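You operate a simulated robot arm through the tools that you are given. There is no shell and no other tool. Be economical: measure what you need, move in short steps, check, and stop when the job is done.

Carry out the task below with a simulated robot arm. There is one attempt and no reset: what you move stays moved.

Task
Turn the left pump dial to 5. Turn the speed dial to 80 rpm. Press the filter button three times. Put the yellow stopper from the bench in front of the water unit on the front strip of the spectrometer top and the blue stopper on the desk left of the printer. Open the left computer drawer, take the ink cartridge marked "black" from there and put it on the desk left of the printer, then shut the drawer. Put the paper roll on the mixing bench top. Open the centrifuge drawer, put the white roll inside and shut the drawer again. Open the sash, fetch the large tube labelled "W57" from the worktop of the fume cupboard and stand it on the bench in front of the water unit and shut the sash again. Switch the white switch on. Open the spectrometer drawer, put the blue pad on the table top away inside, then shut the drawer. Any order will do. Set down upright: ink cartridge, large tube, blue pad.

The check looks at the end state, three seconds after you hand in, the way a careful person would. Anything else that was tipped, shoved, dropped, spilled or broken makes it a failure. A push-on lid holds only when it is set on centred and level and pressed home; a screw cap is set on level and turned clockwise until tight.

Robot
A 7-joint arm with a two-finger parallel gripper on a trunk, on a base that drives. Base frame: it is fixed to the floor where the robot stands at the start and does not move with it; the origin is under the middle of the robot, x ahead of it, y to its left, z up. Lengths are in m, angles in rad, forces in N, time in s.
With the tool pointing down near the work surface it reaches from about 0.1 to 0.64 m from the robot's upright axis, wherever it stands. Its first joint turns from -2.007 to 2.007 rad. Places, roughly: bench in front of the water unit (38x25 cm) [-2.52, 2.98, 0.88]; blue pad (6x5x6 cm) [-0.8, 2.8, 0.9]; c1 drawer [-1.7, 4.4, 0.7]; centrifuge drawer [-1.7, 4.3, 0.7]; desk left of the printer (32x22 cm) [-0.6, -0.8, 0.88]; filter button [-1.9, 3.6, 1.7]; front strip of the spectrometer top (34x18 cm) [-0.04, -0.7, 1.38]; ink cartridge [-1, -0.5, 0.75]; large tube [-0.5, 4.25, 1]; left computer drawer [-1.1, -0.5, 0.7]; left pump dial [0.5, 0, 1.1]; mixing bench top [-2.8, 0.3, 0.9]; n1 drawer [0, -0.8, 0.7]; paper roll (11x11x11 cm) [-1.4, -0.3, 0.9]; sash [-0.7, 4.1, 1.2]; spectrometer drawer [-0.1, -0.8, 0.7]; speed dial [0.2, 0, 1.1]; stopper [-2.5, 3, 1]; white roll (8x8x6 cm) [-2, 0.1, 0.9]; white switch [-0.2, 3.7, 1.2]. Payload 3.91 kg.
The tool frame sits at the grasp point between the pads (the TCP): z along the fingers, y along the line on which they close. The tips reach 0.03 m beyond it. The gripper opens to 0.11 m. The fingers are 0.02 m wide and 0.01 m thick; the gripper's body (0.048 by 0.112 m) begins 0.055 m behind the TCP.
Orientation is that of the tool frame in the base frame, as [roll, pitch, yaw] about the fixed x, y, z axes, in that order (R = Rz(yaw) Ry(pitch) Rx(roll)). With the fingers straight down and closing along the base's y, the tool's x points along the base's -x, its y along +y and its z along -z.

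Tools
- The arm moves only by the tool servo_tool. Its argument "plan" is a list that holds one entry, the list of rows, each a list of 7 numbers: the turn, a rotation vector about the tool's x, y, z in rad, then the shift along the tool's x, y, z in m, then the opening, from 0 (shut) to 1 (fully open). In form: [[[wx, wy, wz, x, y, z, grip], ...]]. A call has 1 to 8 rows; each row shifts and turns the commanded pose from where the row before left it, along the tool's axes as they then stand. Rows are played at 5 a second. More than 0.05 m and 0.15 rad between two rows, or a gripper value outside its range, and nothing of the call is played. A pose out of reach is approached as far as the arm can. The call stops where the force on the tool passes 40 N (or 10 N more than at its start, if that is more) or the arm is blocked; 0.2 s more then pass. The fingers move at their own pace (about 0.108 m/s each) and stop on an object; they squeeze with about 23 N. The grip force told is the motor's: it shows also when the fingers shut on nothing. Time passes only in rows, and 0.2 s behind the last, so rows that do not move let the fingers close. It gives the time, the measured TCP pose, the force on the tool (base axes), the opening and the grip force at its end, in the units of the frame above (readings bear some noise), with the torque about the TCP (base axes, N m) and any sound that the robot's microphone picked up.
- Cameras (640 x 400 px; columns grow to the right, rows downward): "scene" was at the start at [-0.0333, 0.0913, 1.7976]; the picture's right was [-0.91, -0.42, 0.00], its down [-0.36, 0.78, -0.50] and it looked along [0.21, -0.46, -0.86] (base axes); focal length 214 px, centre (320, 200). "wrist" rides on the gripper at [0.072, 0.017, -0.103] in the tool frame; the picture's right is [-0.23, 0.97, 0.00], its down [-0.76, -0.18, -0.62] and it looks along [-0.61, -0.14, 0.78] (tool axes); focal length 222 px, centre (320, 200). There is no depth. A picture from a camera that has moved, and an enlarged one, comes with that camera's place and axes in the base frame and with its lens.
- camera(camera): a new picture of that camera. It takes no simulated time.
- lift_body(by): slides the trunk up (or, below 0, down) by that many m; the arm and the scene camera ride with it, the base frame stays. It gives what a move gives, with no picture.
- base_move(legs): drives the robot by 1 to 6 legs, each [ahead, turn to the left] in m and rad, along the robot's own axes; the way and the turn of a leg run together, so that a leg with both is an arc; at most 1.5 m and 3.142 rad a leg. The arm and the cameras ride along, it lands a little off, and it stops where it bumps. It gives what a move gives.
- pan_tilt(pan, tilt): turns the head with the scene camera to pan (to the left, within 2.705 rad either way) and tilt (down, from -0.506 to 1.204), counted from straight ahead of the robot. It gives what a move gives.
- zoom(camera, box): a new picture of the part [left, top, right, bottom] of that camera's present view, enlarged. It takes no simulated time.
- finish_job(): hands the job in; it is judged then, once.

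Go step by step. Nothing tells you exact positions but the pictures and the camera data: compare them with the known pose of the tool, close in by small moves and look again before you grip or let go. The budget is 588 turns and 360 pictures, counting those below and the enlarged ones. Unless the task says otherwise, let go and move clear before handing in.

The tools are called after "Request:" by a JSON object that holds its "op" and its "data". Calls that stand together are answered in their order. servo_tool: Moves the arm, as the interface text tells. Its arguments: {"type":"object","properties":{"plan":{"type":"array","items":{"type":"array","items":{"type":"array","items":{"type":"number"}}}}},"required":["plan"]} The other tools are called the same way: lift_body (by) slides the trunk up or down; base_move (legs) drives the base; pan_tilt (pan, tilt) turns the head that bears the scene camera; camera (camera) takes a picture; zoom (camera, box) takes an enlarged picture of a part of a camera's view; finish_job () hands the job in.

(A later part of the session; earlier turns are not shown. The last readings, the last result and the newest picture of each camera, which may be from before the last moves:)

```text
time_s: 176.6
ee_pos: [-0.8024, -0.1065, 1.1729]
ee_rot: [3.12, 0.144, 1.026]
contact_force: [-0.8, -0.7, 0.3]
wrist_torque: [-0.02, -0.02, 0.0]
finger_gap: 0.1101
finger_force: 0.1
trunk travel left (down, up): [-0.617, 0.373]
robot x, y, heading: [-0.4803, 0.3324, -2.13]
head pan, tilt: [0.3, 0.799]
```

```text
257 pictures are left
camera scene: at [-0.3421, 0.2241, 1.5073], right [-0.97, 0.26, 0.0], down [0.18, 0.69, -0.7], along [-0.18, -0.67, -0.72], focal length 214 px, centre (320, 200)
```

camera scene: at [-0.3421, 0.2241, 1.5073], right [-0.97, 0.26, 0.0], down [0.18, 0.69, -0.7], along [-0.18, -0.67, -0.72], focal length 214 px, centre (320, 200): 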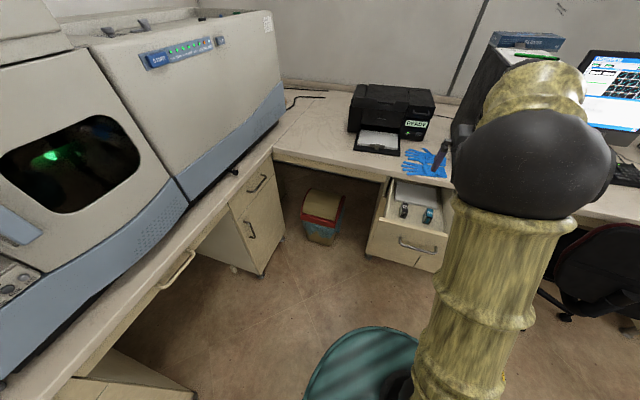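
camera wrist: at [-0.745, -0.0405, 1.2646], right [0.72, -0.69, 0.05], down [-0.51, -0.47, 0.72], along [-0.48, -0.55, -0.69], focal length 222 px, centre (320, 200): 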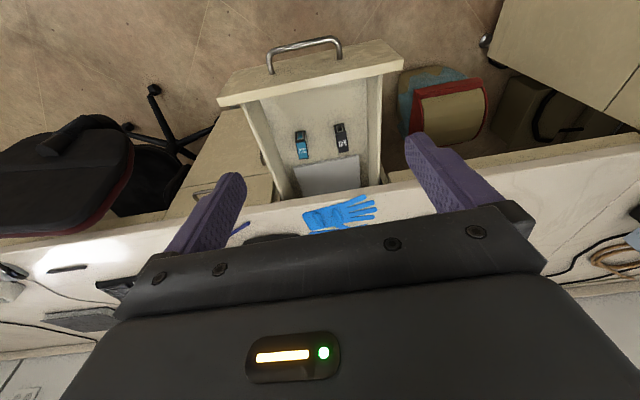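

Request:
{"op": "zoom", "data": {"camera": "wrist", "box": [270, 90, 390, 190]}}

Request:
{"op": "zoom", "data": {"camera": "scene", "box": [360, 170, 460, 270]}}

```text
4.00 times, centred on (330, 140) of wrist
camera zoom: at [-0.745, -0.0405, 1.2646], right [0.72, -0.69, 0.05], down [-0.51, -0.47, 0.72], along [-0.48, -0.55, -0.69], focal length 888 px, centre (280, 440)
```

zoom: 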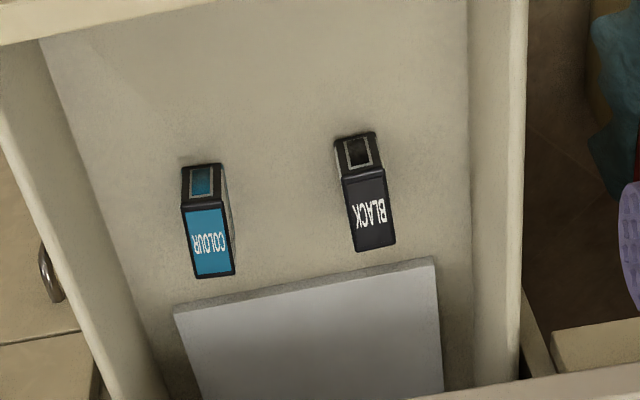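

```text
4.00 times, centred on (410, 220) of scene
camera zoom: at [-0.3421, 0.2241, 1.5073], right [-0.97, 0.26, 0.0], down [0.18, 0.69, -0.7], along [-0.18, -0.67, -0.72], focal length 858 px, centre (-40, 120)
```

zoom: 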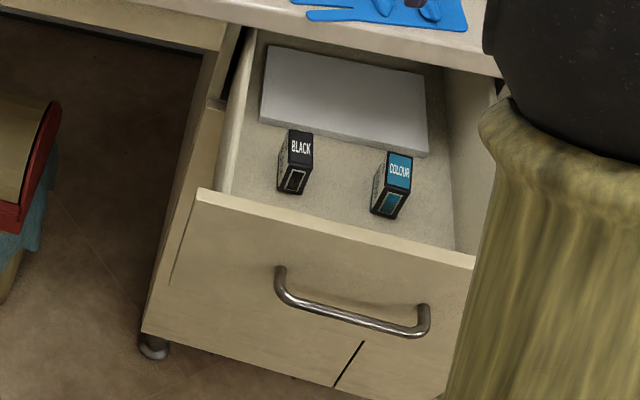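

Request:
{"op": "servo_tool", "data": {"plan": [[[0, 0.145, 0, 0, 0, 0, 0.6], [0, 0, 0, 0, 0, 0, 0.6]]]}}

Request:
{"op": "base_move", "data": {"legs": [[0.2, 0]]}}

Request:
{"op": "camera", "data": {"camera": "wrist"}}

Request:
{"op": "zoom", "data": {"camera": "scene", "box": [380, 150, 540, 300]}}

```text
time_s: 177.2
ee_pos: [-0.8021, -0.1052, 1.1718]
ee_rot: [3.118, 0.0, 1.029]
contact_force: [0.1, -0.5, 0.1]
wrist_torque: [0.01, 0.02, 0.02]
finger_gap: 0.0659
finger_force: 0.1
trunk travel left (down, up): [-0.617, 0.373]
robot x, y, heading: [-0.482, 0.3347, -2.127]
head pan, tilt: [0.3, 0.799]
```

```text
time_s: 179.0
ee_pos: [-0.9074, -0.2726, 1.1715]
ee_rot: [3.12, -0.001, 1.032]
contact_force: [0.2, 0.9, 0.3]
wrist_torque: [-0.01, -0.01, 0.01]
finger_gap: 0.066
finger_force: 0.0
trunk travel left (down, up): [-0.617, 0.373]
robot x, y, heading: [-0.5861, 0.1662, -2.132]
head pan, tilt: [0.3, 0.799]
```

```text
254 pictures are left
camera wrist: at [-0.8561, -0.2191, 1.276], right [0.72, -0.7, 0.02], down [-0.56, -0.55, 0.62], along [-0.42, -0.46, -0.79], focal length 222 px, centre (320, 200)
```

wrist: 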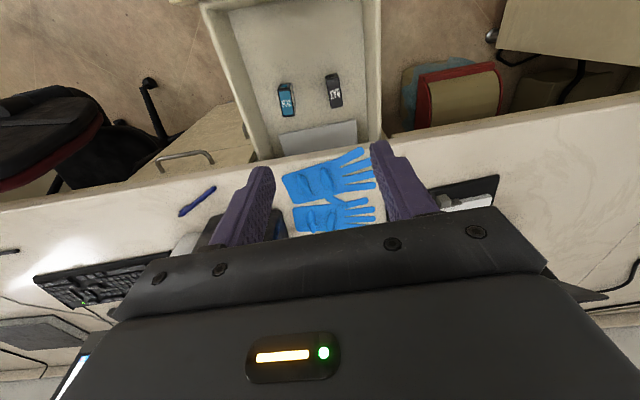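

```text
2.67 times, centred on (460, 225) of scene
camera zoom: at [-0.4461, 0.0576, 1.5073], right [-0.97, 0.26, 0.0], down [0.18, 0.69, -0.7], along [-0.18, -0.67, -0.72], focal length 572 px, centre (-53, 133)
```

zoom: 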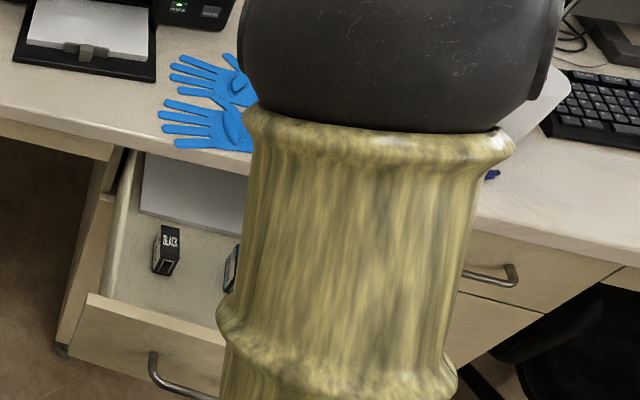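

Black cartridge top is near (-0.904,-0.331,0.758). I centre over it and descend.

Request:
{"op": "servo_tool", "data": {"plan": [[[0.0216, 0, 0.033, -0.0241, 0.0162, 0, 0.55], [0, 0, 0, -0.0241, 0.0162, 0, 0.55]]]}}

Request:
{"op": "lift_body", "data": {"by": -0.3}}

Request:
{"op": "camera", "data": {"camera": "wrist"}}

```text
time_s: 179.6
ee_pos: [-0.9037, -0.3326, 1.1718]
ee_rot: [3.141, -0.002, 0.998]
contact_force: [-0.9, 0.6, -0.3]
wrist_torque: [0.01, 0.01, -0.02]
finger_gap: 0.0605
finger_force: 0.1
trunk travel left (down, up): [-0.617, 0.373]
robot x, y, heading: [-0.5859, 0.1679, -2.133]
head pan, tilt: [0.3, 0.799]
```

```text
time_s: 182.6
ee_pos: [-0.903, -0.3303, 0.8719]
ee_rot: [-3.141, -0.001, 0.998]
contact_force: [-0.8, -0.2, 0.7]
wrist_torque: [0.0, 0.01, 0.02]
finger_gap: 0.0604
finger_force: 0.1
trunk travel left (down, up): [-0.317, 0.673]
robot x, y, heading: [-0.582, 0.1631, -2.128]
head pan, tilt: [0.3, 0.799]
```

```text
252 pictures are left
camera wrist: at [-0.8494, -0.2795, 0.9759], right [0.7, -0.72, 0.0], down [-0.56, -0.54, 0.62], along [-0.45, -0.43, -0.78], focal length 222 px, centre (320, 200)
```

wrist: 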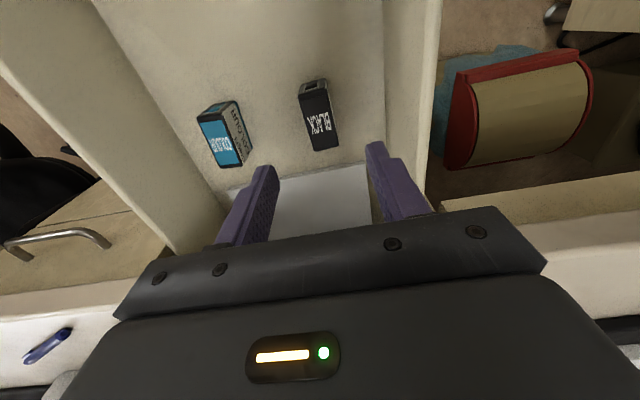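

Request:
{"op": "servo_tool", "data": {"plan": [[[0, 0, -0.12, 0, 0, 0.04, 0.55], [0, 0, 0, 0, 0, 0.035, 0.55]]]}}

Request:
{"op": "camera", "data": {"camera": "wrist"}}

```text
time_s: 183.2
ee_pos: [-0.905, -0.33, 0.7981]
ee_rot: [-3.141, -0.001, 1.118]
contact_force: [-0.6, 0.4, -0.3]
wrist_torque: [-0.01, 0.0, 0.01]
finger_gap: 0.0605
finger_force: 0.1
trunk travel left (down, up): [-0.317, 0.673]
robot x, y, heading: [-0.5878, 0.1651, -2.131]
head pan, tilt: [0.3, 0.799]
```

```text
251 pictures are left
camera wrist: at [-0.8567, -0.2722, 0.9022], right [0.78, -0.63, 0.0], down [-0.49, -0.61, 0.62], along [-0.39, -0.48, -0.78], focal length 222 px, centre (320, 200)
```

wrist: 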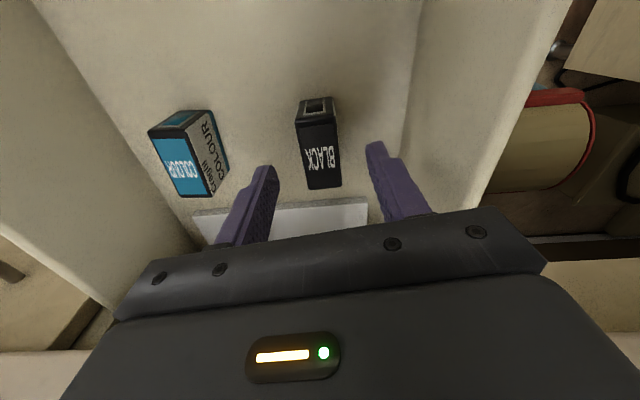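

Request:
{"op": "servo_tool", "data": {"plan": [[[0, 0, 0, 0, 0, 0.02, 0.55], [0, 0, 0, 0, 0, 0.02, 0.55], [0, 0, 0, 0, 0, 0, 0], [0, 0, 0, 0, 0, 0, 0], [0, 0, 0, 0, 0, 0, 0]]]}}

Request:
{"op": "camera", "data": {"camera": "wrist"}}

```text
time_s: 184.4
ee_pos: [-0.9028, -0.3299, 0.7584]
ee_rot: [3.141, -0.001, 1.12]
contact_force: [-0.6, -0.7, -1.1]
wrist_torque: [0.02, 0.03, -0.01]
finger_gap: 0.029
finger_force: 23.3
trunk travel left (down, up): [-0.317, 0.673]
robot x, y, heading: [-0.5859, 0.1713, -2.129]
head pan, tilt: [0.3, 0.799]
```

```text
250 pictures are left
camera wrist: at [-0.8555, -0.2719, 0.8614], right [0.78, -0.63, 0.0], down [-0.49, -0.61, 0.62], along [-0.39, -0.48, -0.78], focal length 222 px, centre (320, 200)
```

wrist: 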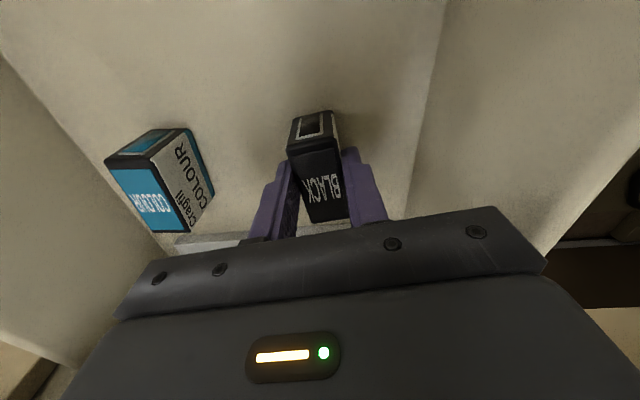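

Cartridge gripped. I lift it out and check.

Request:
{"op": "lift_body", "data": {"by": 0.36}}

Request:
{"op": "camera", "data": {"camera": "wrist"}}

Request:
{"op": "camera", "data": {"camera": "scene"}}

```text
time_s: 187.9
ee_pos: [-0.9026, -0.3304, 1.1182]
ee_rot: [3.141, 0.001, 1.119]
contact_force: [0.2, 0.0, -0.2]
wrist_torque: [-0.01, -0.02, 0.01]
finger_gap: 0.029
finger_force: 23.3
trunk travel left (down, up): [-0.677, 0.313]
robot x, y, heading: [-0.5857, 0.1675, -2.132]
head pan, tilt: [0.3, 0.799]
```

```text
249 pictures are left
camera wrist: at [-0.8556, -0.2721, 1.2215], right [0.78, -0.63, 0.0], down [-0.49, -0.61, 0.62], along [-0.39, -0.48, -0.78], focal length 222 px, centre (320, 200)
```

wrist: 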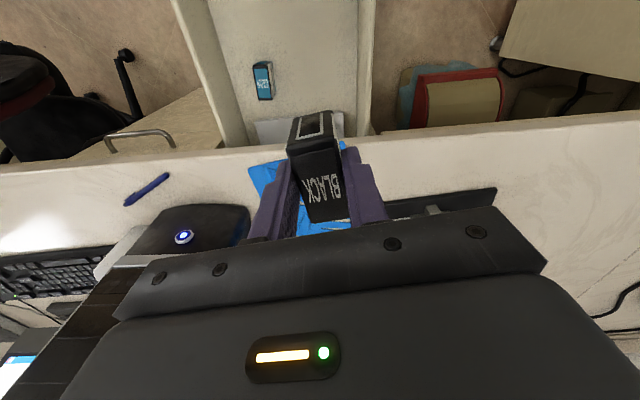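

```text
248 pictures are left
camera scene: at [-0.4457, 0.0581, 1.5673], right [-0.97, 0.26, 0.0], down [0.18, 0.69, -0.7], along [-0.18, -0.67, -0.72], focal length 214 px, centre (320, 200)
```

scene: 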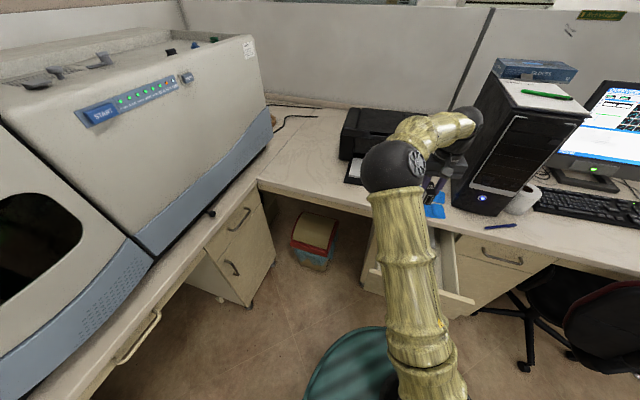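

Request:
{"op": "base_move", "data": {"legs": [[-0.15, 0]]}}

Request:
{"op": "servo_tool", "data": {"plan": [[[0, 0, 0, 0.04, 0.004, 0, 0], [0, 0, 0, 0.04, 0.004, 0, 0], [0, 0, 0, 0.04, 0.004, 0, 0], [0, 0, 0, 0.03, 0.004, 0, 0]]]}}

Request:
{"op": "base_move", "data": {"legs": [[0, 0.71]]}}

Request:
{"op": "pan_tilt", "data": {"pan": 0, "tilt": 0.9}}

Request:
{"op": "camera", "data": {"camera": "scene"}}

```text
time_s: 189.4
ee_pos: [-0.8229, -0.1988, 1.1177]
ee_rot: [3.141, 0.003, 1.116]
contact_force: [-0.2, -0.2, -0.5]
wrist_torque: [0.0, 0.01, -0.05]
finger_gap: 0.0289
finger_force: 22.8
trunk travel left (down, up): [-0.677, 0.313]
robot x, y, heading: [-0.5051, 0.2956, -2.133]
head pan, tilt: [0.3, 0.799]
```

```text
time_s: 190.4
ee_pos: [-0.7429, -0.0704, 1.1201]
ee_rot: [3.14, 0.002, 1.118]
contact_force: [0.5, -0.7, -0.3]
wrist_torque: [0.0, -0.01, 0.01]
finger_gap: 0.0288
finger_force: 23.5
trunk travel left (down, up): [-0.677, 0.313]
robot x, y, heading: [-0.5027, 0.2967, -2.131]
head pan, tilt: [0.3, 0.799]
```

```text
time_s: 193.4
ee_pos: [-0.449, -0.1397, 1.1193]
ee_rot: [-3.141, 0.001, 1.819]
contact_force: [-0.4, 1.1, -0.7]
wrist_torque: [0.0, 0.01, -0.04]
finger_gap: 0.0291
finger_force: 22.9
trunk travel left (down, up): [-0.677, 0.313]
robot x, y, heading: [-0.5048, 0.2966, -1.431]
head pan, tilt: [0.3, 0.799]
```

```text
time_s: 194.2
ee_pos: [-0.4497, -0.1398, 1.1196]
ee_rot: [3.141, -0.001, 1.818]
contact_force: [-0.4, -0.3, -0.9]
wrist_torque: [-0.01, -0.03, 0.0]
finger_gap: 0.0289
finger_force: 22.9
trunk travel left (down, up): [-0.677, 0.313]
robot x, y, heading: [-0.5005, 0.2931, -1.427]
head pan, tilt: [0.0, 0.901]
```

```text
247 pictures are left
camera scene: at [-0.352, 0.3018, 1.5595], right [-0.99, -0.14, 0.0], down [-0.11, 0.78, -0.62], along [0.09, -0.61, -0.78], focal length 214 px, centre (320, 200)
```

scene: 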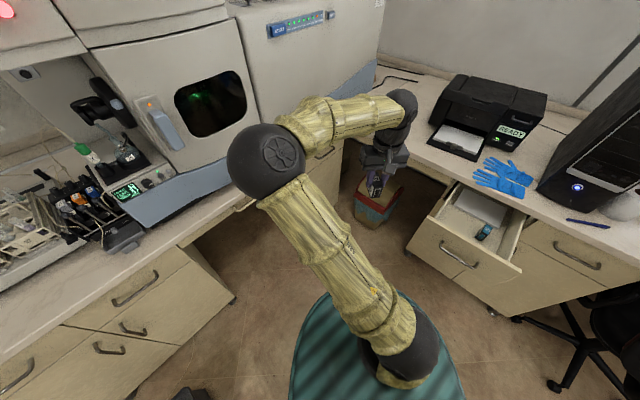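

Request:
{"op": "base_move", "data": {"legs": [[0.5, 0], [0, -0.42]]}}

Request:
{"op": "camera", "data": {"camera": "scene"}}

Request:
{"op": "camera", "data": {"camera": "wrist"}}

```text
time_s: 199.2
ee_pos: [-0.5522, -0.6146, 1.1191]
ee_rot: [-3.14, 0.001, 1.417]
contact_force: [0.2, -0.3, -0.6]
wrist_torque: [-0.02, 0.02, -0.03]
finger_gap: 0.0292
finger_force: 22.9
trunk travel left (down, up): [-0.677, 0.313]
robot x, y, heading: [-0.432, -0.1897, -1.83]
head pan, tilt: [0.0, 0.901]
```

```text
246 pictures are left
camera scene: at [-0.2902, -0.248, 1.5594], right [-0.97, 0.26, 0.0], down [0.2, 0.76, -0.62], along [-0.16, -0.6, -0.78], focal length 214 px, centre (320, 200)
```

scene: 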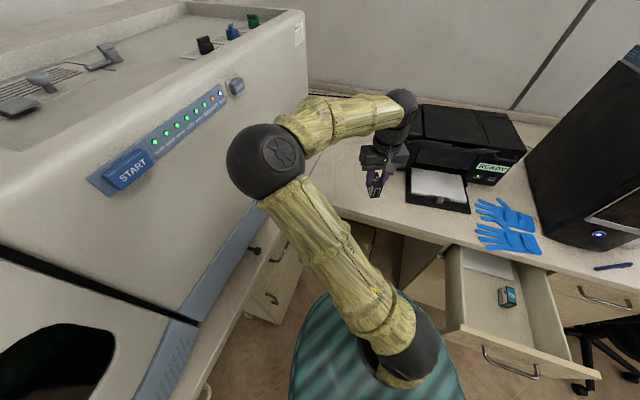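

```text
245 pictures are left
camera wrist: at [-0.524, -0.5468, 1.2232], right [0.93, -0.37, 0.0], down [-0.29, -0.73, 0.62], along [-0.23, -0.58, -0.78], focal length 222 px, centre (320, 200)
```

wrist: 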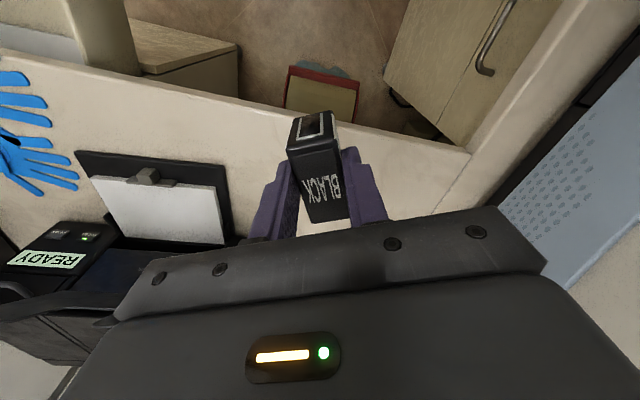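

Request:
{"op": "servo_tool", "data": {"plan": [[[0, 0, 0, -0.039, -0.016, 0, 0], [0, 0, 0, -0.039, -0.016, 0, 0], [0, 0, 0, -0.039, -0.016, 0, 0], [0, 0, 0, -0.039, -0.016, 0, 0]]]}}

Request:
{"op": "lift_body", "data": {"by": -0.14}}

Request:
{"op": "camera", "data": {"camera": "scene"}}

Request:
{"op": "camera", "data": {"camera": "wrist"}}

```text
time_s: 200.2
ee_pos: [-0.6419, -0.7604, 1.1185]
ee_rot: [3.14, -0.001, 1.416]
contact_force: [-0.3, 0.0, -1.3]
wrist_torque: [-0.04, 0.01, 0.01]
finger_gap: 0.0286
finger_force: 23.1
trunk travel left (down, up): [-0.677, 0.313]
robot x, y, heading: [-0.4341, -0.191, -1.828]
head pan, tilt: [0.0, 0.901]
```

```text
time_s: 201.9
ee_pos: [-0.6396, -0.759, 0.9772]
ee_rot: [-3.141, 0.001, 1.417]
contact_force: [-0.4, 0.5, -0.1]
wrist_torque: [-0.01, -0.03, 0.01]
finger_gap: 0.0288
finger_force: 23.0
trunk travel left (down, up): [-0.537, 0.453]
robot x, y, heading: [-0.4323, -0.19, -1.831]
head pan, tilt: [0.0, 0.901]
```

```text
244 pictures are left
camera scene: at [-0.2901, -0.2479, 1.4195], right [-0.97, 0.26, 0.0], down [0.2, 0.76, -0.62], along [-0.16, -0.6, -0.78], focal length 214 px, centre (320, 200)
```

scene: 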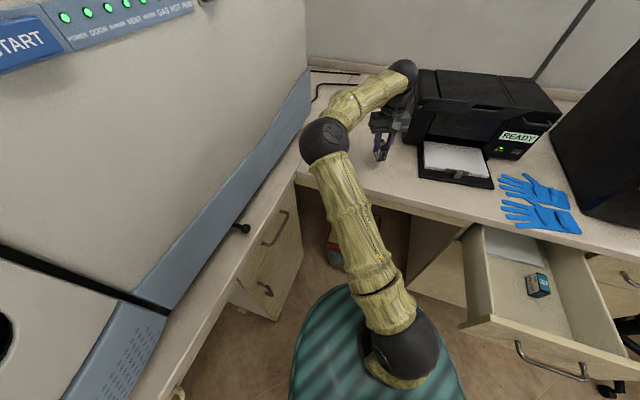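

```text
243 pictures are left
camera wrist: at [-0.6119, -0.6908, 1.0817], right [0.93, -0.37, 0.0], down [-0.29, -0.73, 0.62], along [-0.23, -0.58, -0.78], focal length 222 px, centre (320, 200)
```

wrist: 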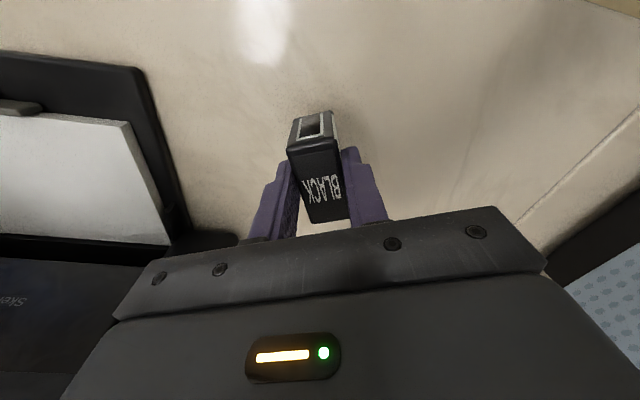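

Request:
{"op": "servo_tool", "data": {"plan": [[[0, 0, 0, 0, 0, 0.02, 0], [0, 0, 0, 0, 0, 0.01, 0], [0, 0, 0, 0, 0, 0.005, 0], [0, 0, 0, 0, 0, 0.005, 0]]]}}

Request:
{"op": "camera", "data": {"camera": "wrist"}}

```text
time_s: 202.9
ee_pos: [-0.6401, -0.759, 0.9394]
ee_rot: [3.141, 0.001, 1.417]
contact_force: [-0.8, 0.0, 2.2]
wrist_torque: [0.06, 0.03, 0.0]
finger_gap: 0.0288
finger_force: 22.9
trunk travel left (down, up): [-0.537, 0.453]
robot x, y, heading: [-0.4341, -0.1927, -1.833]
head pan, tilt: [0.0, 0.901]
```

```text
242 pictures are left
camera wrist: at [-0.6118, -0.6914, 1.0421], right [0.93, -0.37, 0.0], down [-0.29, -0.72, 0.62], along [-0.23, -0.58, -0.78], focal length 222 px, centre (320, 200)
```

wrist: 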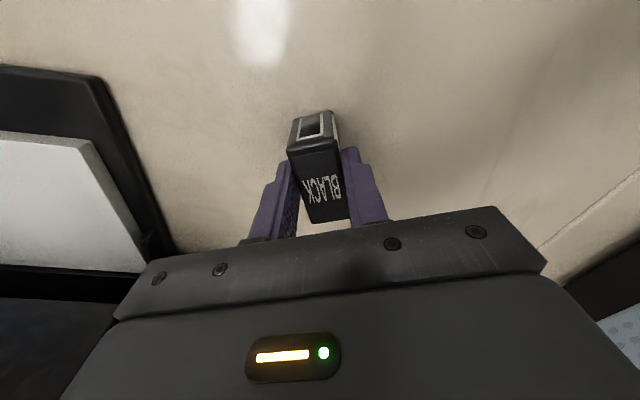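

Request:
{"op": "servo_tool", "data": {"plan": [[[0, 0, 0, 0, 0, 0.002, 0], [0, 0, 0, 0, 0, 0.0, 0]]]}}

```text
time_s: 203.5
ee_pos: [-0.6399, -0.759, 0.9388]
ee_rot: [-3.139, 0.004, 1.418]
contact_force: [0.0, -5.5, 20.3]
wrist_torque: [0.03, -0.03, 0.0]
finger_gap: 0.0292
finger_force: 22.7
trunk travel left (down, up): [-0.537, 0.453]
robot x, y, heading: [-0.4312, -0.1952, -1.828]
head pan, tilt: [0.0, 0.901]
```

Request:
{"op": "servo_tool", "data": {"plan": [[[0, 0, 0, 0, 0, -0.001, 0.45], [0, 0, 0, 0, 0, 0, 0.45], [0, 0, 0, 0, 0, -0.04, 0.45], [0, 0, 0, 0, 0, -0.04, 0.45], [0, 0, 0, 0, 0, -0.04, 0.45], [0, 0, 0, 0.04, 0.01, -0.04, 0.45]]]}}

Request:
{"op": "camera", "data": {"camera": "wrist"}}

```text
refused: row 6 steps farther than a row can; nothing moved
```

```text
241 pictures are left
camera wrist: at [-0.6116, -0.6906, 1.0417], right [0.93, -0.37, 0.0], down [-0.29, -0.72, 0.63], along [-0.23, -0.58, -0.78], focal length 222 px, centre (320, 200)
```

wrist: 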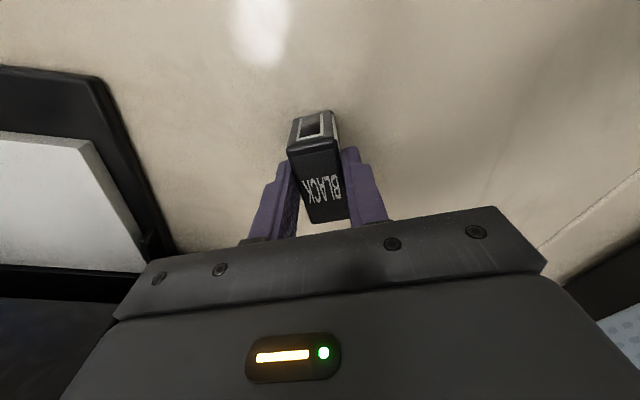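

Request:
{"op": "servo_tool", "data": {"plan": [[[0, 0, 0, 0, 0, -0.001, 0.45], [0, 0, 0, 0, 0, 0, 0.45], [0, 0, 0, 0, 0, -0.04, 0.45], [0, 0, 0, 0, 0, -0.04, 0.45], [0, 0, 0, 0, 0, -0.04, 0.45], [0, 0, 0, 0, 0, -0.04, 0.45]]]}}

Request:
{"op": "camera", "data": {"camera": "wrist"}}

```text
time_s: 204.9
ee_pos: [-0.6391, -0.7586, 1.0976]
ee_rot: [3.14, -0.001, 1.418]
contact_force: [0.1, 0.7, 0.2]
wrist_torque: [0.0, 0.02, 0.01]
finger_gap: 0.0493
finger_force: 0.1
trunk travel left (down, up): [-0.537, 0.453]
robot x, y, heading: [-0.4341, -0.1905, -1.832]
head pan, tilt: [0.0, 0.901]
```

```text
240 pictures are left
camera wrist: at [-0.6108, -0.6899, 1.2015], right [0.93, -0.37, 0.0], down [-0.29, -0.73, 0.62], along [-0.23, -0.58, -0.78], focal length 222 px, centre (320, 200)
```

wrist: 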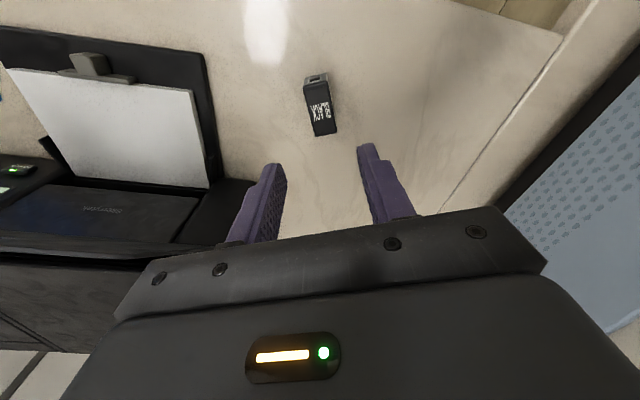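

Cartridge stands on the desk. Now I go back to shut the drawer by pushing its handle.

Request:
{"op": "servo_tool", "data": {"plan": [[[0, 0, 0, 0.04, 0.01, 0, 0], [0, 0, 0, 0.04, 0.01, 0, 0], [0, 0, 0, 0.04, 0.01, 0, 0], [0, 0, 0, 0.03, 0.01, 0, 0]]]}}

Request:
{"op": "base_move", "data": {"legs": [[-0.35, 0], [0, -1.52], [0.26, 0], [0, 1.18]]}}

Request:
{"op": "pan_tilt", "data": {"pan": 0.3, "tilt": 1.0}}

Request:
{"op": "camera", "data": {"camera": "scene"}}

Request:
{"op": "camera", "data": {"camera": "wrist"}}

```text
time_s: 205.9
ee_pos: [-0.5779, -0.615, 1.0979]
ee_rot: [-3.142, 0.002, 1.418]
contact_force: [-0.2, -0.4, 0.6]
wrist_torque: [0.0, 0.01, 0.03]
finger_gap: 0.0
finger_force: 23.1
trunk travel left (down, up): [-0.537, 0.453]
robot x, y, heading: [-0.4319, -0.1961, -1.83]
head pan, tilt: [0.0, 0.901]
```

```text
time_s: 219.8
ee_pos: [-0.8783, -0.1505, 1.0981]
ee_rot: [3.141, -0.001, 1.079]
contact_force: [-0.5, -0.2, 0.0]
wrist_torque: [-0.01, -0.03, 0.0]
finger_gap: 0.0
finger_force: 22.8
trunk travel left (down, up): [-0.537, 0.453]
robot x, y, heading: [-0.6008, 0.1999, -2.162]
head pan, tilt: [0.0, 0.901]
```

```text
time_s: 220.6
ee_pos: [-0.8775, -0.1503, 1.0976]
ee_rot: [3.141, -0.001, 1.08]
contact_force: [0.0, -0.3, -0.3]
wrist_torque: [0.0, 0.01, -0.02]
finger_gap: 0.0
finger_force: 22.8
trunk travel left (down, up): [-0.537, 0.453]
robot x, y, heading: [-0.5994, 0.2009, -2.171]
head pan, tilt: [0.3, 1.0]
```

```text
239 pictures are left
camera scene: at [-0.462, 0.0955, 1.4122], right [-0.96, 0.29, 0.0], down [0.25, 0.8, -0.54], along [-0.16, -0.52, -0.84], focal length 214 px, centre (320, 200)
```

scene: 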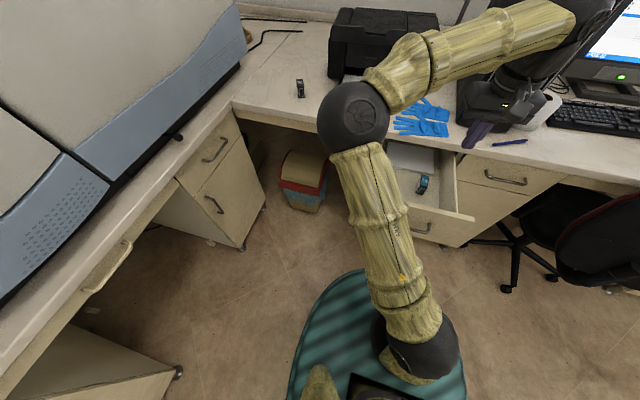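

```text
238 pictures are left
camera wrist: at [-0.8285, -0.0952, 1.2015], right [0.75, -0.66, 0.0], down [-0.52, -0.59, 0.62], along [-0.41, -0.47, -0.78], focal length 222 px, centre (320, 200)
```

wrist: 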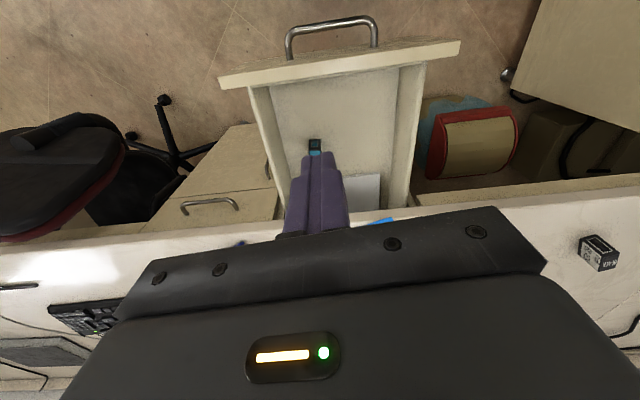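

Request:
{"op": "base_move", "data": {"legs": [[-0.1, 0]]}}

Request:
{"op": "servo_tool", "data": {"plan": [[[0, 0, 0, 0, 0.025, 0, 0]]]}}

Request:
{"op": "lift_body", "data": {"by": -0.32}}

Request:
{"op": "camera", "data": {"camera": "wrist"}}

Request:
{"op": "camera", "data": {"camera": "scene"}}

```text
time_s: 221.8
ee_pos: [-0.821, -0.0675, 1.0982]
ee_rot: [-3.14, 0.003, 1.075]
contact_force: [-0.1, 0.3, 0.4]
wrist_torque: [-0.01, 0.0, -0.01]
finger_gap: 0.0
finger_force: 23.0
trunk travel left (down, up): [-0.537, 0.453]
robot x, y, heading: [-0.5438, 0.2834, -2.167]
head pan, tilt: [0.3, 1.0]
```

```text
time_s: 222.2
ee_pos: [-0.7999, -0.0794, 1.0973]
ee_rot: [3.141, 0.0, 1.077]
contact_force: [0.2, -0.6, 0.7]
wrist_torque: [0.0, -0.04, 0.03]
finger_gap: 0.0
finger_force: 22.7
trunk travel left (down, up): [-0.537, 0.453]
robot x, y, heading: [-0.5442, 0.2822, -2.172]
head pan, tilt: [0.3, 1.0]
```

```text
time_s: 225.4
ee_pos: [-0.7996, -0.0797, 0.7784]
ee_rot: [-3.141, 0.001, 1.077]
contact_force: [0.1, 0.6, 0.1]
wrist_torque: [0.0, -0.01, 0.03]
finger_gap: 0.0
finger_force: 22.8
trunk travel left (down, up): [-0.217, 0.773]
robot x, y, heading: [-0.5396, 0.2822, -2.174]
head pan, tilt: [0.3, 1.0]
```

```text
237 pictures are left
camera wrist: at [-0.7495, -0.0241, 0.8818], right [0.75, -0.66, 0.0], down [-0.52, -0.59, 0.62], along [-0.41, -0.47, -0.78], focal length 222 px, centre (320, 200)
```

wrist: 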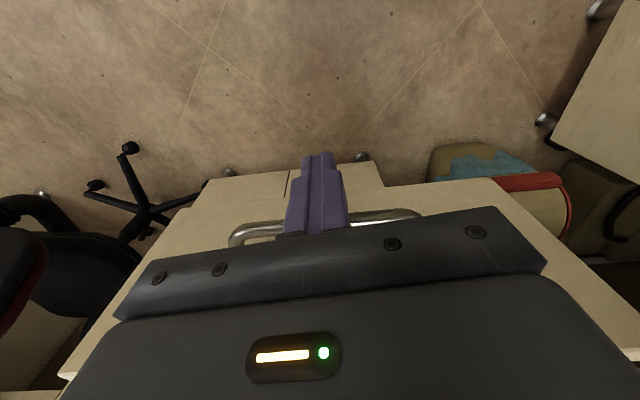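

```text
236 pictures are left
camera scene: at [-0.405, 0.1788, 1.0922], right [-0.96, 0.29, 0.0], down [0.25, 0.8, -0.54], along [-0.16, -0.52, -0.84], focal length 214 px, centre (320, 200)
```

scene: 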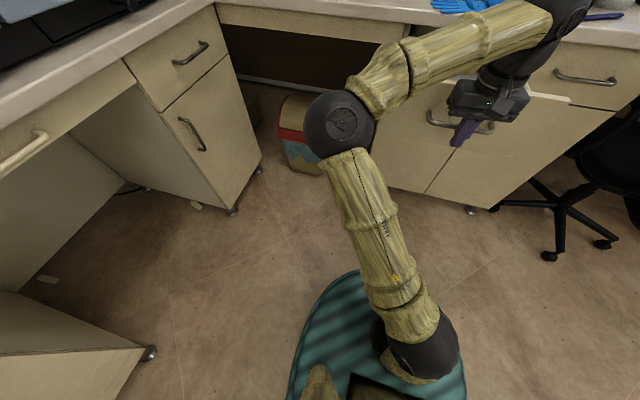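

The elbow hangs low on the left, so I push partly by driving and finish with the arm.

Request:
{"op": "base_move", "data": {"legs": [[0.18, 0]]}}

Request:
{"op": "camera", "data": {"camera": "scene"}}

```text
time_s: 227.1
ee_pos: [-0.8998, -0.2275, 0.7798]
ee_rot: [3.14, 0.0, 1.078]
contact_force: [-0.2, -0.8, 0.2]
wrist_torque: [0.01, 0.01, 0.01]
finger_gap: 0.0
finger_force: 23.0
trunk travel left (down, up): [-0.217, 0.773]
robot x, y, heading: [-0.6475, 0.135, -2.167]
head pan, tilt: [0.3, 1.0]
```

```text
235 pictures are left
camera scene: at [-0.5059, 0.031, 1.0922], right [-0.96, 0.29, 0.0], down [0.25, 0.8, -0.54], along [-0.16, -0.52, -0.84], focal length 214 px, centre (320, 200)
```

scene: 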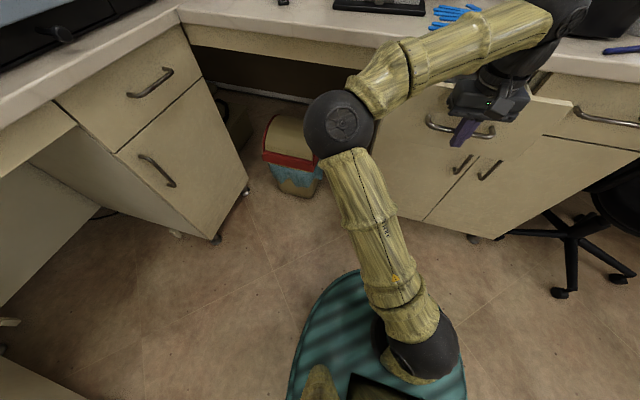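

Request:
{"op": "servo_tool", "data": {"plan": [[[0, 0, 0, -0.035, -0.0035, 0, 0], [0, 0, 0, -0.035, -0.0035, 0, 0], [0, 0, 0, -0.035, -0.0035, 0, 0], [0, 0, 0, -0.03, -0.003, 0, 0]]]}}

Request:
{"op": "camera", "data": {"camera": "scene"}}

```text
time_s: 228.1
ee_pos: [-0.9682, -0.3328, 0.7809]
ee_rot: [3.134, -0.017, 1.068]
contact_force: [9.9, 11.6, -0.3]
wrist_torque: [-1.09, 0.98, -0.09]
finger_gap: 0.0
finger_force: 23.1
trunk travel left (down, up): [-0.217, 0.773]
robot x, y, heading: [-0.6438, 0.1336, -2.17]
head pan, tilt: [0.3, 1.0]
stopped in row 4: the force on the tool passed its limit at 99 N (the readings are from after the stop); the commanded pose is now the measured one
```

```text
234 pictures are left
camera scene: at [-0.5048, 0.0323, 1.0923], right [-0.96, 0.29, 0.0], down [0.25, 0.8, -0.54], along [-0.16, -0.52, -0.84], focal length 214 px, centre (320, 200)
```

scene: 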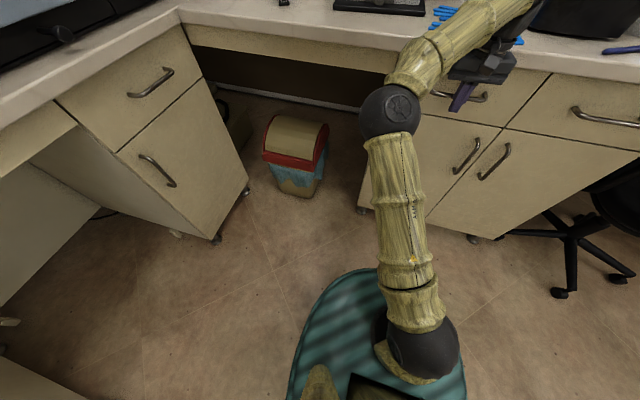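

Request:
{"op": "zoom", "data": {"camera": "scene", "box": [380, 40, 640, 220]}}

Request:
{"op": "camera", "data": {"camera": "wrist"}}

```text
2.22 times, centred on (510, 130) of scene
camera zoom: at [-0.5048, 0.0323, 1.0923], right [-0.96, 0.29, 0.0], down [0.25, 0.8, -0.54], along [-0.16, -0.52, -0.84], focal length 477 px, centre (-102, 356)
```

zoom: 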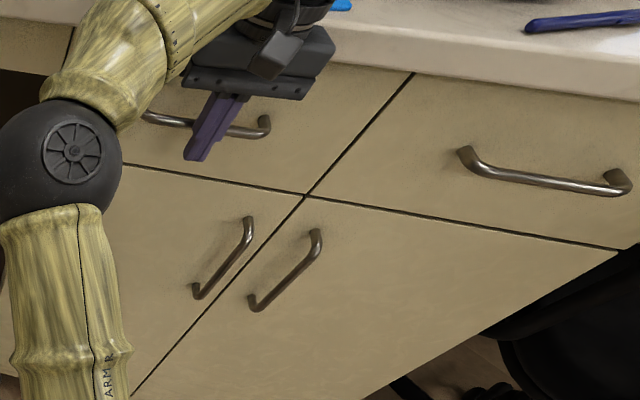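

```text
232 pictures are left
camera wrist: at [-0.9197, -0.2779, 0.8861], right [0.74, -0.67, 0.01], down [-0.53, -0.59, 0.61], along [-0.4, -0.46, -0.79], focal length 222 px, centre (320, 200)
```

wrist: 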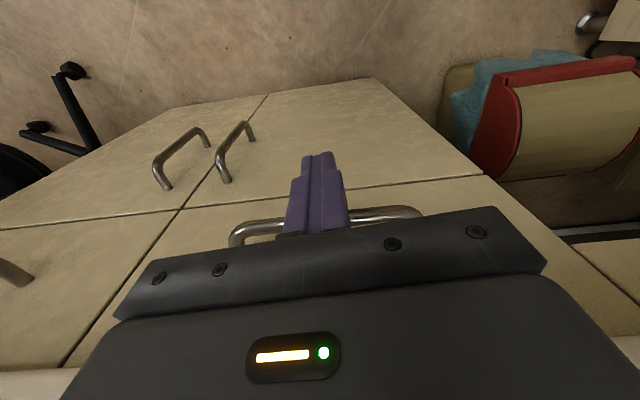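

Drawer is flush shut. I back off and look at the paper roll next to the tower.

Request:
{"op": "servo_tool", "data": {"plan": [[[0, 0, 0, 0.04, 0, 0, 0.5], [0, 0, 0, 0.04, 0, 0, 0.5]]]}}

Request:
{"op": "base_move", "data": {"legs": [[-0.25, 0]]}}

Request:
{"op": "lift_body", "data": {"by": 0.4}}

Request:
{"op": "pan_tilt", "data": {"pan": -0.3, "tilt": 0.6}}

Request:
{"op": "camera", "data": {"camera": "scene"}}

```text
time_s: 228.7
ee_pos: [-0.932, -0.2638, 0.7823]
ee_rot: [3.134, -0.015, 1.071]
contact_force: [-0.4, -0.4, -0.5]
wrist_torque: [0.01, -0.04, 0.0]
finger_gap: 0.0548
finger_force: 0.0
trunk travel left (down, up): [-0.217, 0.773]
robot x, y, heading: [-0.6444, 0.1348, -2.172]
head pan, tilt: [0.3, 1.0]
```

```text
time_s: 230.7
ee_pos: [-0.7927, -0.0589, 0.782]
ee_rot: [3.133, -0.016, 1.071]
contact_force: [-0.1, 0.4, 0.3]
wrist_torque: [-0.03, 0.0, 0.0]
finger_gap: 0.0552
finger_force: 0.0
trunk travel left (down, up): [-0.217, 0.773]
robot x, y, heading: [-0.5066, 0.3419, -2.163]
head pan, tilt: [0.3, 1.0]
```

```text
time_s: 234.5
ee_pos: [-0.7931, -0.0592, 1.1816]
ee_rot: [3.133, -0.016, 1.071]
contact_force: [-0.6, 0.3, 0.8]
wrist_torque: [0.03, 0.0, -0.03]
finger_gap: 0.055
finger_force: 0.0
trunk travel left (down, up): [-0.617, 0.373]
robot x, y, heading: [-0.5053, 0.3339, -2.168]
head pan, tilt: [0.3, 1.0]
```

```text
time_s: 235.5
ee_pos: [-0.7922, -0.0575, 1.183]
ee_rot: [3.132, -0.015, 1.072]
contact_force: [0.4, -0.6, -0.4]
wrist_torque: [0.0, 0.02, -0.03]
finger_gap: 0.0554
finger_force: 0.1
trunk travel left (down, up): [-0.617, 0.373]
robot x, y, heading: [-0.5034, 0.3441, -2.166]
head pan, tilt: [-0.3, 0.6]
```

```text
231 pictures are left
camera scene: at [-0.4144, 0.2481, 1.5242], right [-0.62, 0.78, 0.0], down [0.44, 0.35, -0.82], along [-0.64, -0.51, -0.57], focal length 214 px, centre (320, 200)
```

scene: 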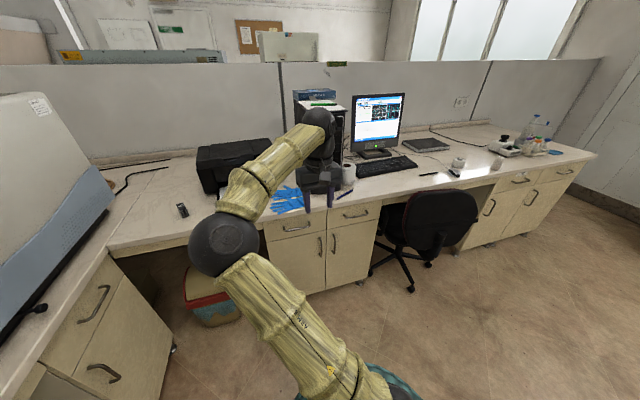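

Request:
{"op": "zoom", "data": {"camera": "scene", "box": [320, 110, 600, 220]}}

Request:
{"op": "zoom", "data": {"camera": "scene", "box": [320, 140, 400, 200]}}

```text
2.29 times, centred on (460, 165) of scene
camera zoom: at [-0.4144, 0.2481, 1.5242], right [-0.62, 0.78, 0.0], down [0.44, 0.35, -0.82], along [-0.64, -0.51, -0.57], focal length 490 px, centre (0, 280)
```

zoom: 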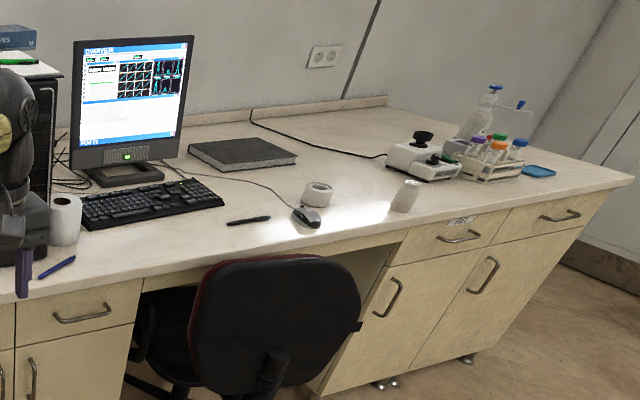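

```text
6.67 times, centred on (360, 170) of scene
camera zoom: at [-0.4144, 0.2481, 1.5242], right [-0.62, 0.78, 0.0], down [0.44, 0.35, -0.82], along [-0.64, -0.51, -0.57], focal length 1430 px, centre (53, 400)
```

zoom: 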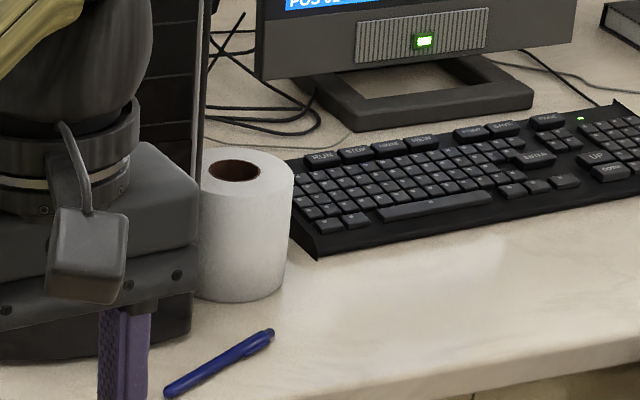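

Paper roll stands at about (-1.40,-0.325) beside the tower, ~9 cm across. I drive nearer for a look from above.

Request:
{"op": "base_move", "data": {"legs": [[0, -0.53], [0.47, 0], [0, 0.345]]}}

Request:
{"op": "pan_tilt", "data": {"pan": 0, "tilt": 0.9}}

Request:
{"op": "camera", "data": {"camera": "scene"}}

Request:
{"op": "camera", "data": {"camera": "wrist"}}

```text
time_s: 242.3
ee_pos: [-1.2848, -0.2083, 1.1823]
ee_rot: [3.134, -0.015, 0.898]
contact_force: [1.0, 0.4, 0.2]
wrist_torque: [-0.04, 0.03, 0.03]
finger_gap: 0.0549
finger_force: 0.0
trunk travel left (down, up): [-0.617, 0.373]
robot x, y, heading: [-0.9321, 0.1356, -2.344]
head pan, tilt: [-0.3, 0.6]
```

```text
time_s: 243.1
ee_pos: [-1.2841, -0.2073, 1.1825]
ee_rot: [3.133, -0.015, 0.896]
contact_force: [0.8, 0.6, -0.2]
wrist_torque: [-0.04, 0.0, 0.0]
finger_gap: 0.0551
finger_force: 0.2
trunk travel left (down, up): [-0.617, 0.373]
robot x, y, heading: [-0.9309, 0.1313, -2.35]
head pan, tilt: [0.0, 0.901]
```

```text
228 pictures are left
camera scene: at [-0.8341, 0.0169, 1.4995], right [-0.72, 0.7, 0.0], down [0.55, 0.56, -0.62], along [-0.43, -0.45, -0.78], focal length 214 px, centre (320, 200)
```

scene: 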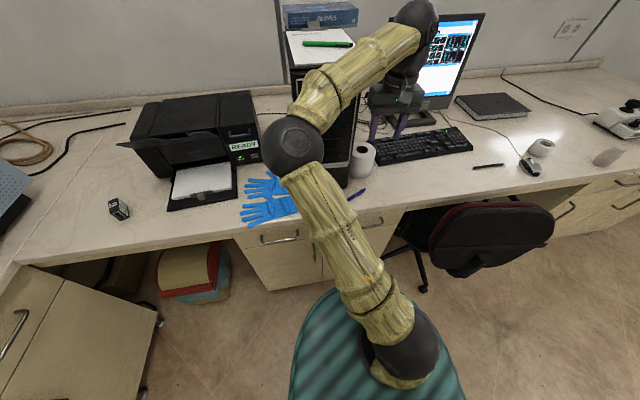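

```text
227 pictures are left
camera wrist: at [-1.2272, -0.1625, 1.2868], right [0.62, -0.79, 0.0], down [-0.62, -0.49, 0.61], along [-0.48, -0.38, -0.79], focal length 222 px, centre (320, 200)
```

wrist: 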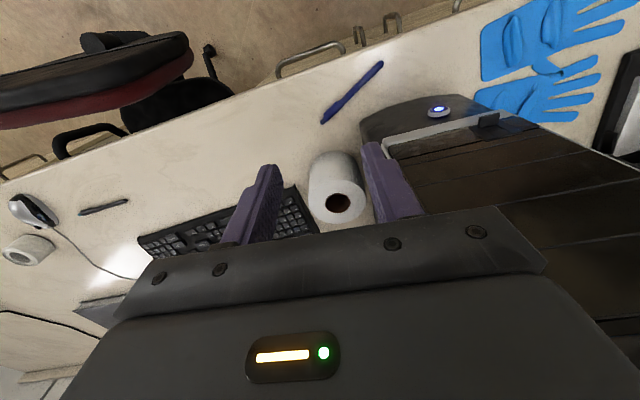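

Request:
{"op": "zoom", "data": {"camera": "wrist", "box": [270, 120, 430, 240]}}

Request:
{"op": "zoom", "data": {"camera": "scene", "box": [320, 110, 420, 210]}}

```text
3.33 times, centred on (350, 180) of wrist
camera zoom: at [-1.2272, -0.1625, 1.2868], right [0.62, -0.79, 0.0], down [-0.62, -0.49, 0.61], along [-0.48, -0.38, -0.79], focal length 740 px, centre (220, 267)
```

zoom: 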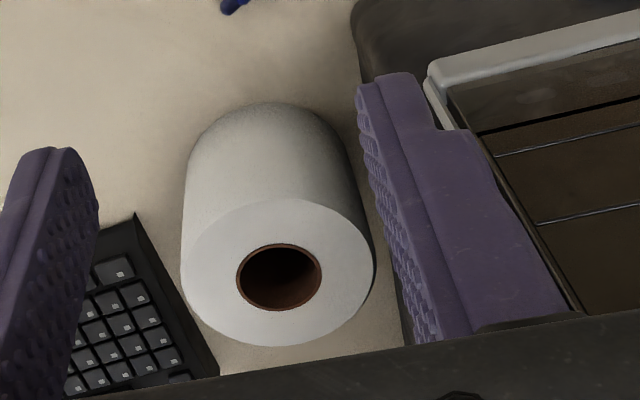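

```text
4.00 times, centred on (370, 160) of scene
camera zoom: at [-0.8341, 0.0169, 1.4995], right [-0.72, 0.7, 0.0], down [0.55, 0.56, -0.62], along [-0.43, -0.45, -0.78], focal length 858 px, centre (120, 360)
```

zoom: 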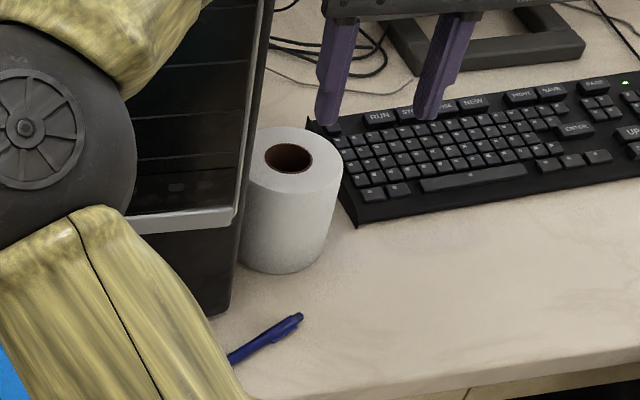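

The roll stands close to the tower; my elbow hangs left where the tower is. I raise the trunk so the arm reaches down from above, and roll the gripper so it closes front-to-back.

Request:
{"op": "lift_body", "data": {"by": 0.3}}

Request:
{"op": "servo_tool", "data": {"plan": [[[0, 0, -0.15, 0, 0, 0.03, 1], [0, 0, -0.15, 0, 0, 0.03, 1], [0, 0, -0.15, 0, 0, 0.03, 1], [0, 0, -0.15, 0, 0, 0.03, 1], [0, 0, -0.15, 0, 0, 0.03, 1], [0, 0, -0.15, 0, 0, 0.03, 1], [0, 0, -0.15, 0, 0, 0.03, 1], [0, 0, -0.15, 0, 0, 0.03, 1]]]}}

Request:
{"op": "camera", "data": {"camera": "scene"}}

```text
time_s: 246.1
ee_pos: [-1.2844, -0.2063, 1.4809]
ee_rot: [3.133, -0.015, 0.899]
contact_force: [0.2, 0.4, 0.5]
wrist_torque: [0.03, 0.02, -0.04]
finger_gap: 0.0548
finger_force: 0.1
trunk travel left (down, up): [-0.917, 0.073]
robot x, y, heading: [-0.932, 0.1328, -2.341]
head pan, tilt: [0.0, 0.901]
```

```text
time_s: 247.9
ee_pos: [-1.2782, -0.2055, 1.2416]
ee_rot: [3.123, 0.003, 2.101]
contact_force: [0.3, -0.2, 0.0]
wrist_torque: [0.01, -0.03, -0.02]
finger_gap: 0.1103
finger_force: 0.1
trunk travel left (down, up): [-0.917, 0.073]
robot x, y, heading: [-0.9303, 0.1339, -2.339]
head pan, tilt: [0.0, 0.901]
```

```text
224 pictures are left
camera scene: at [-0.8346, 0.0166, 1.7995], right [-0.72, 0.7, 0.0], down [0.55, 0.56, -0.62], along [-0.43, -0.45, -0.78], focal length 214 px, centre (320, 200)
```

scene: 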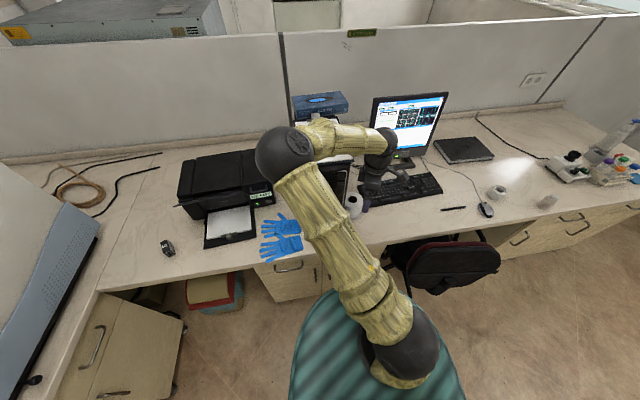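

Request:
{"op": "servo_tool", "data": {"plan": [[[0, 0, 0, 0.04, 0.008, -0.02, 1], [0, 0, 0, 0.04, 0.008, -0.02, 1], [0, 0, 0, 0.04, 0.008, -0.02, 1], [0, 0, 0, 0.04, 0.008, -0.02, 1], [0, 0, 0, 0.04, 0.008, -0.02, 1], [0, 0, 0, 0.04, 0.008, -0.02, 1], [0, 0, 0, 0.04, 0.008, -0.02, 1], [0, 0, 0, 0.04, 0.008, -0.02, 1]]]}}

Request:
{"op": "camera", "data": {"camera": "scene"}}

```text
time_s: 249.7
ee_pos: [-1.3912, 0.1057, 1.403]
ee_rot: [3.123, 0.004, 2.095]
contact_force: [-0.1, 0.3, 1.1]
wrist_torque: [0.0, 0.0, 0.0]
finger_gap: 0.11
finger_force: 0.1
trunk travel left (down, up): [-0.917, 0.073]
robot x, y, heading: [-0.93, 0.132, -2.343]
head pan, tilt: [0.0, 0.901]
```

```text
223 pictures are left
camera scene: at [-0.8353, 0.0191, 1.7997], right [-0.72, 0.7, 0.0], down [0.55, 0.56, -0.62], along [-0.43, -0.45, -0.78], focal length 214 px, centre (320, 200)
```

scene: 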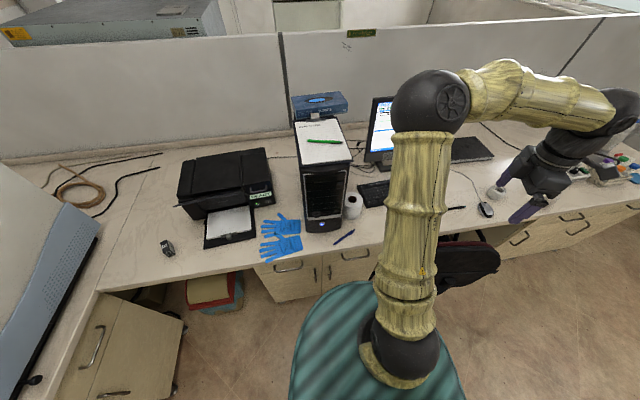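

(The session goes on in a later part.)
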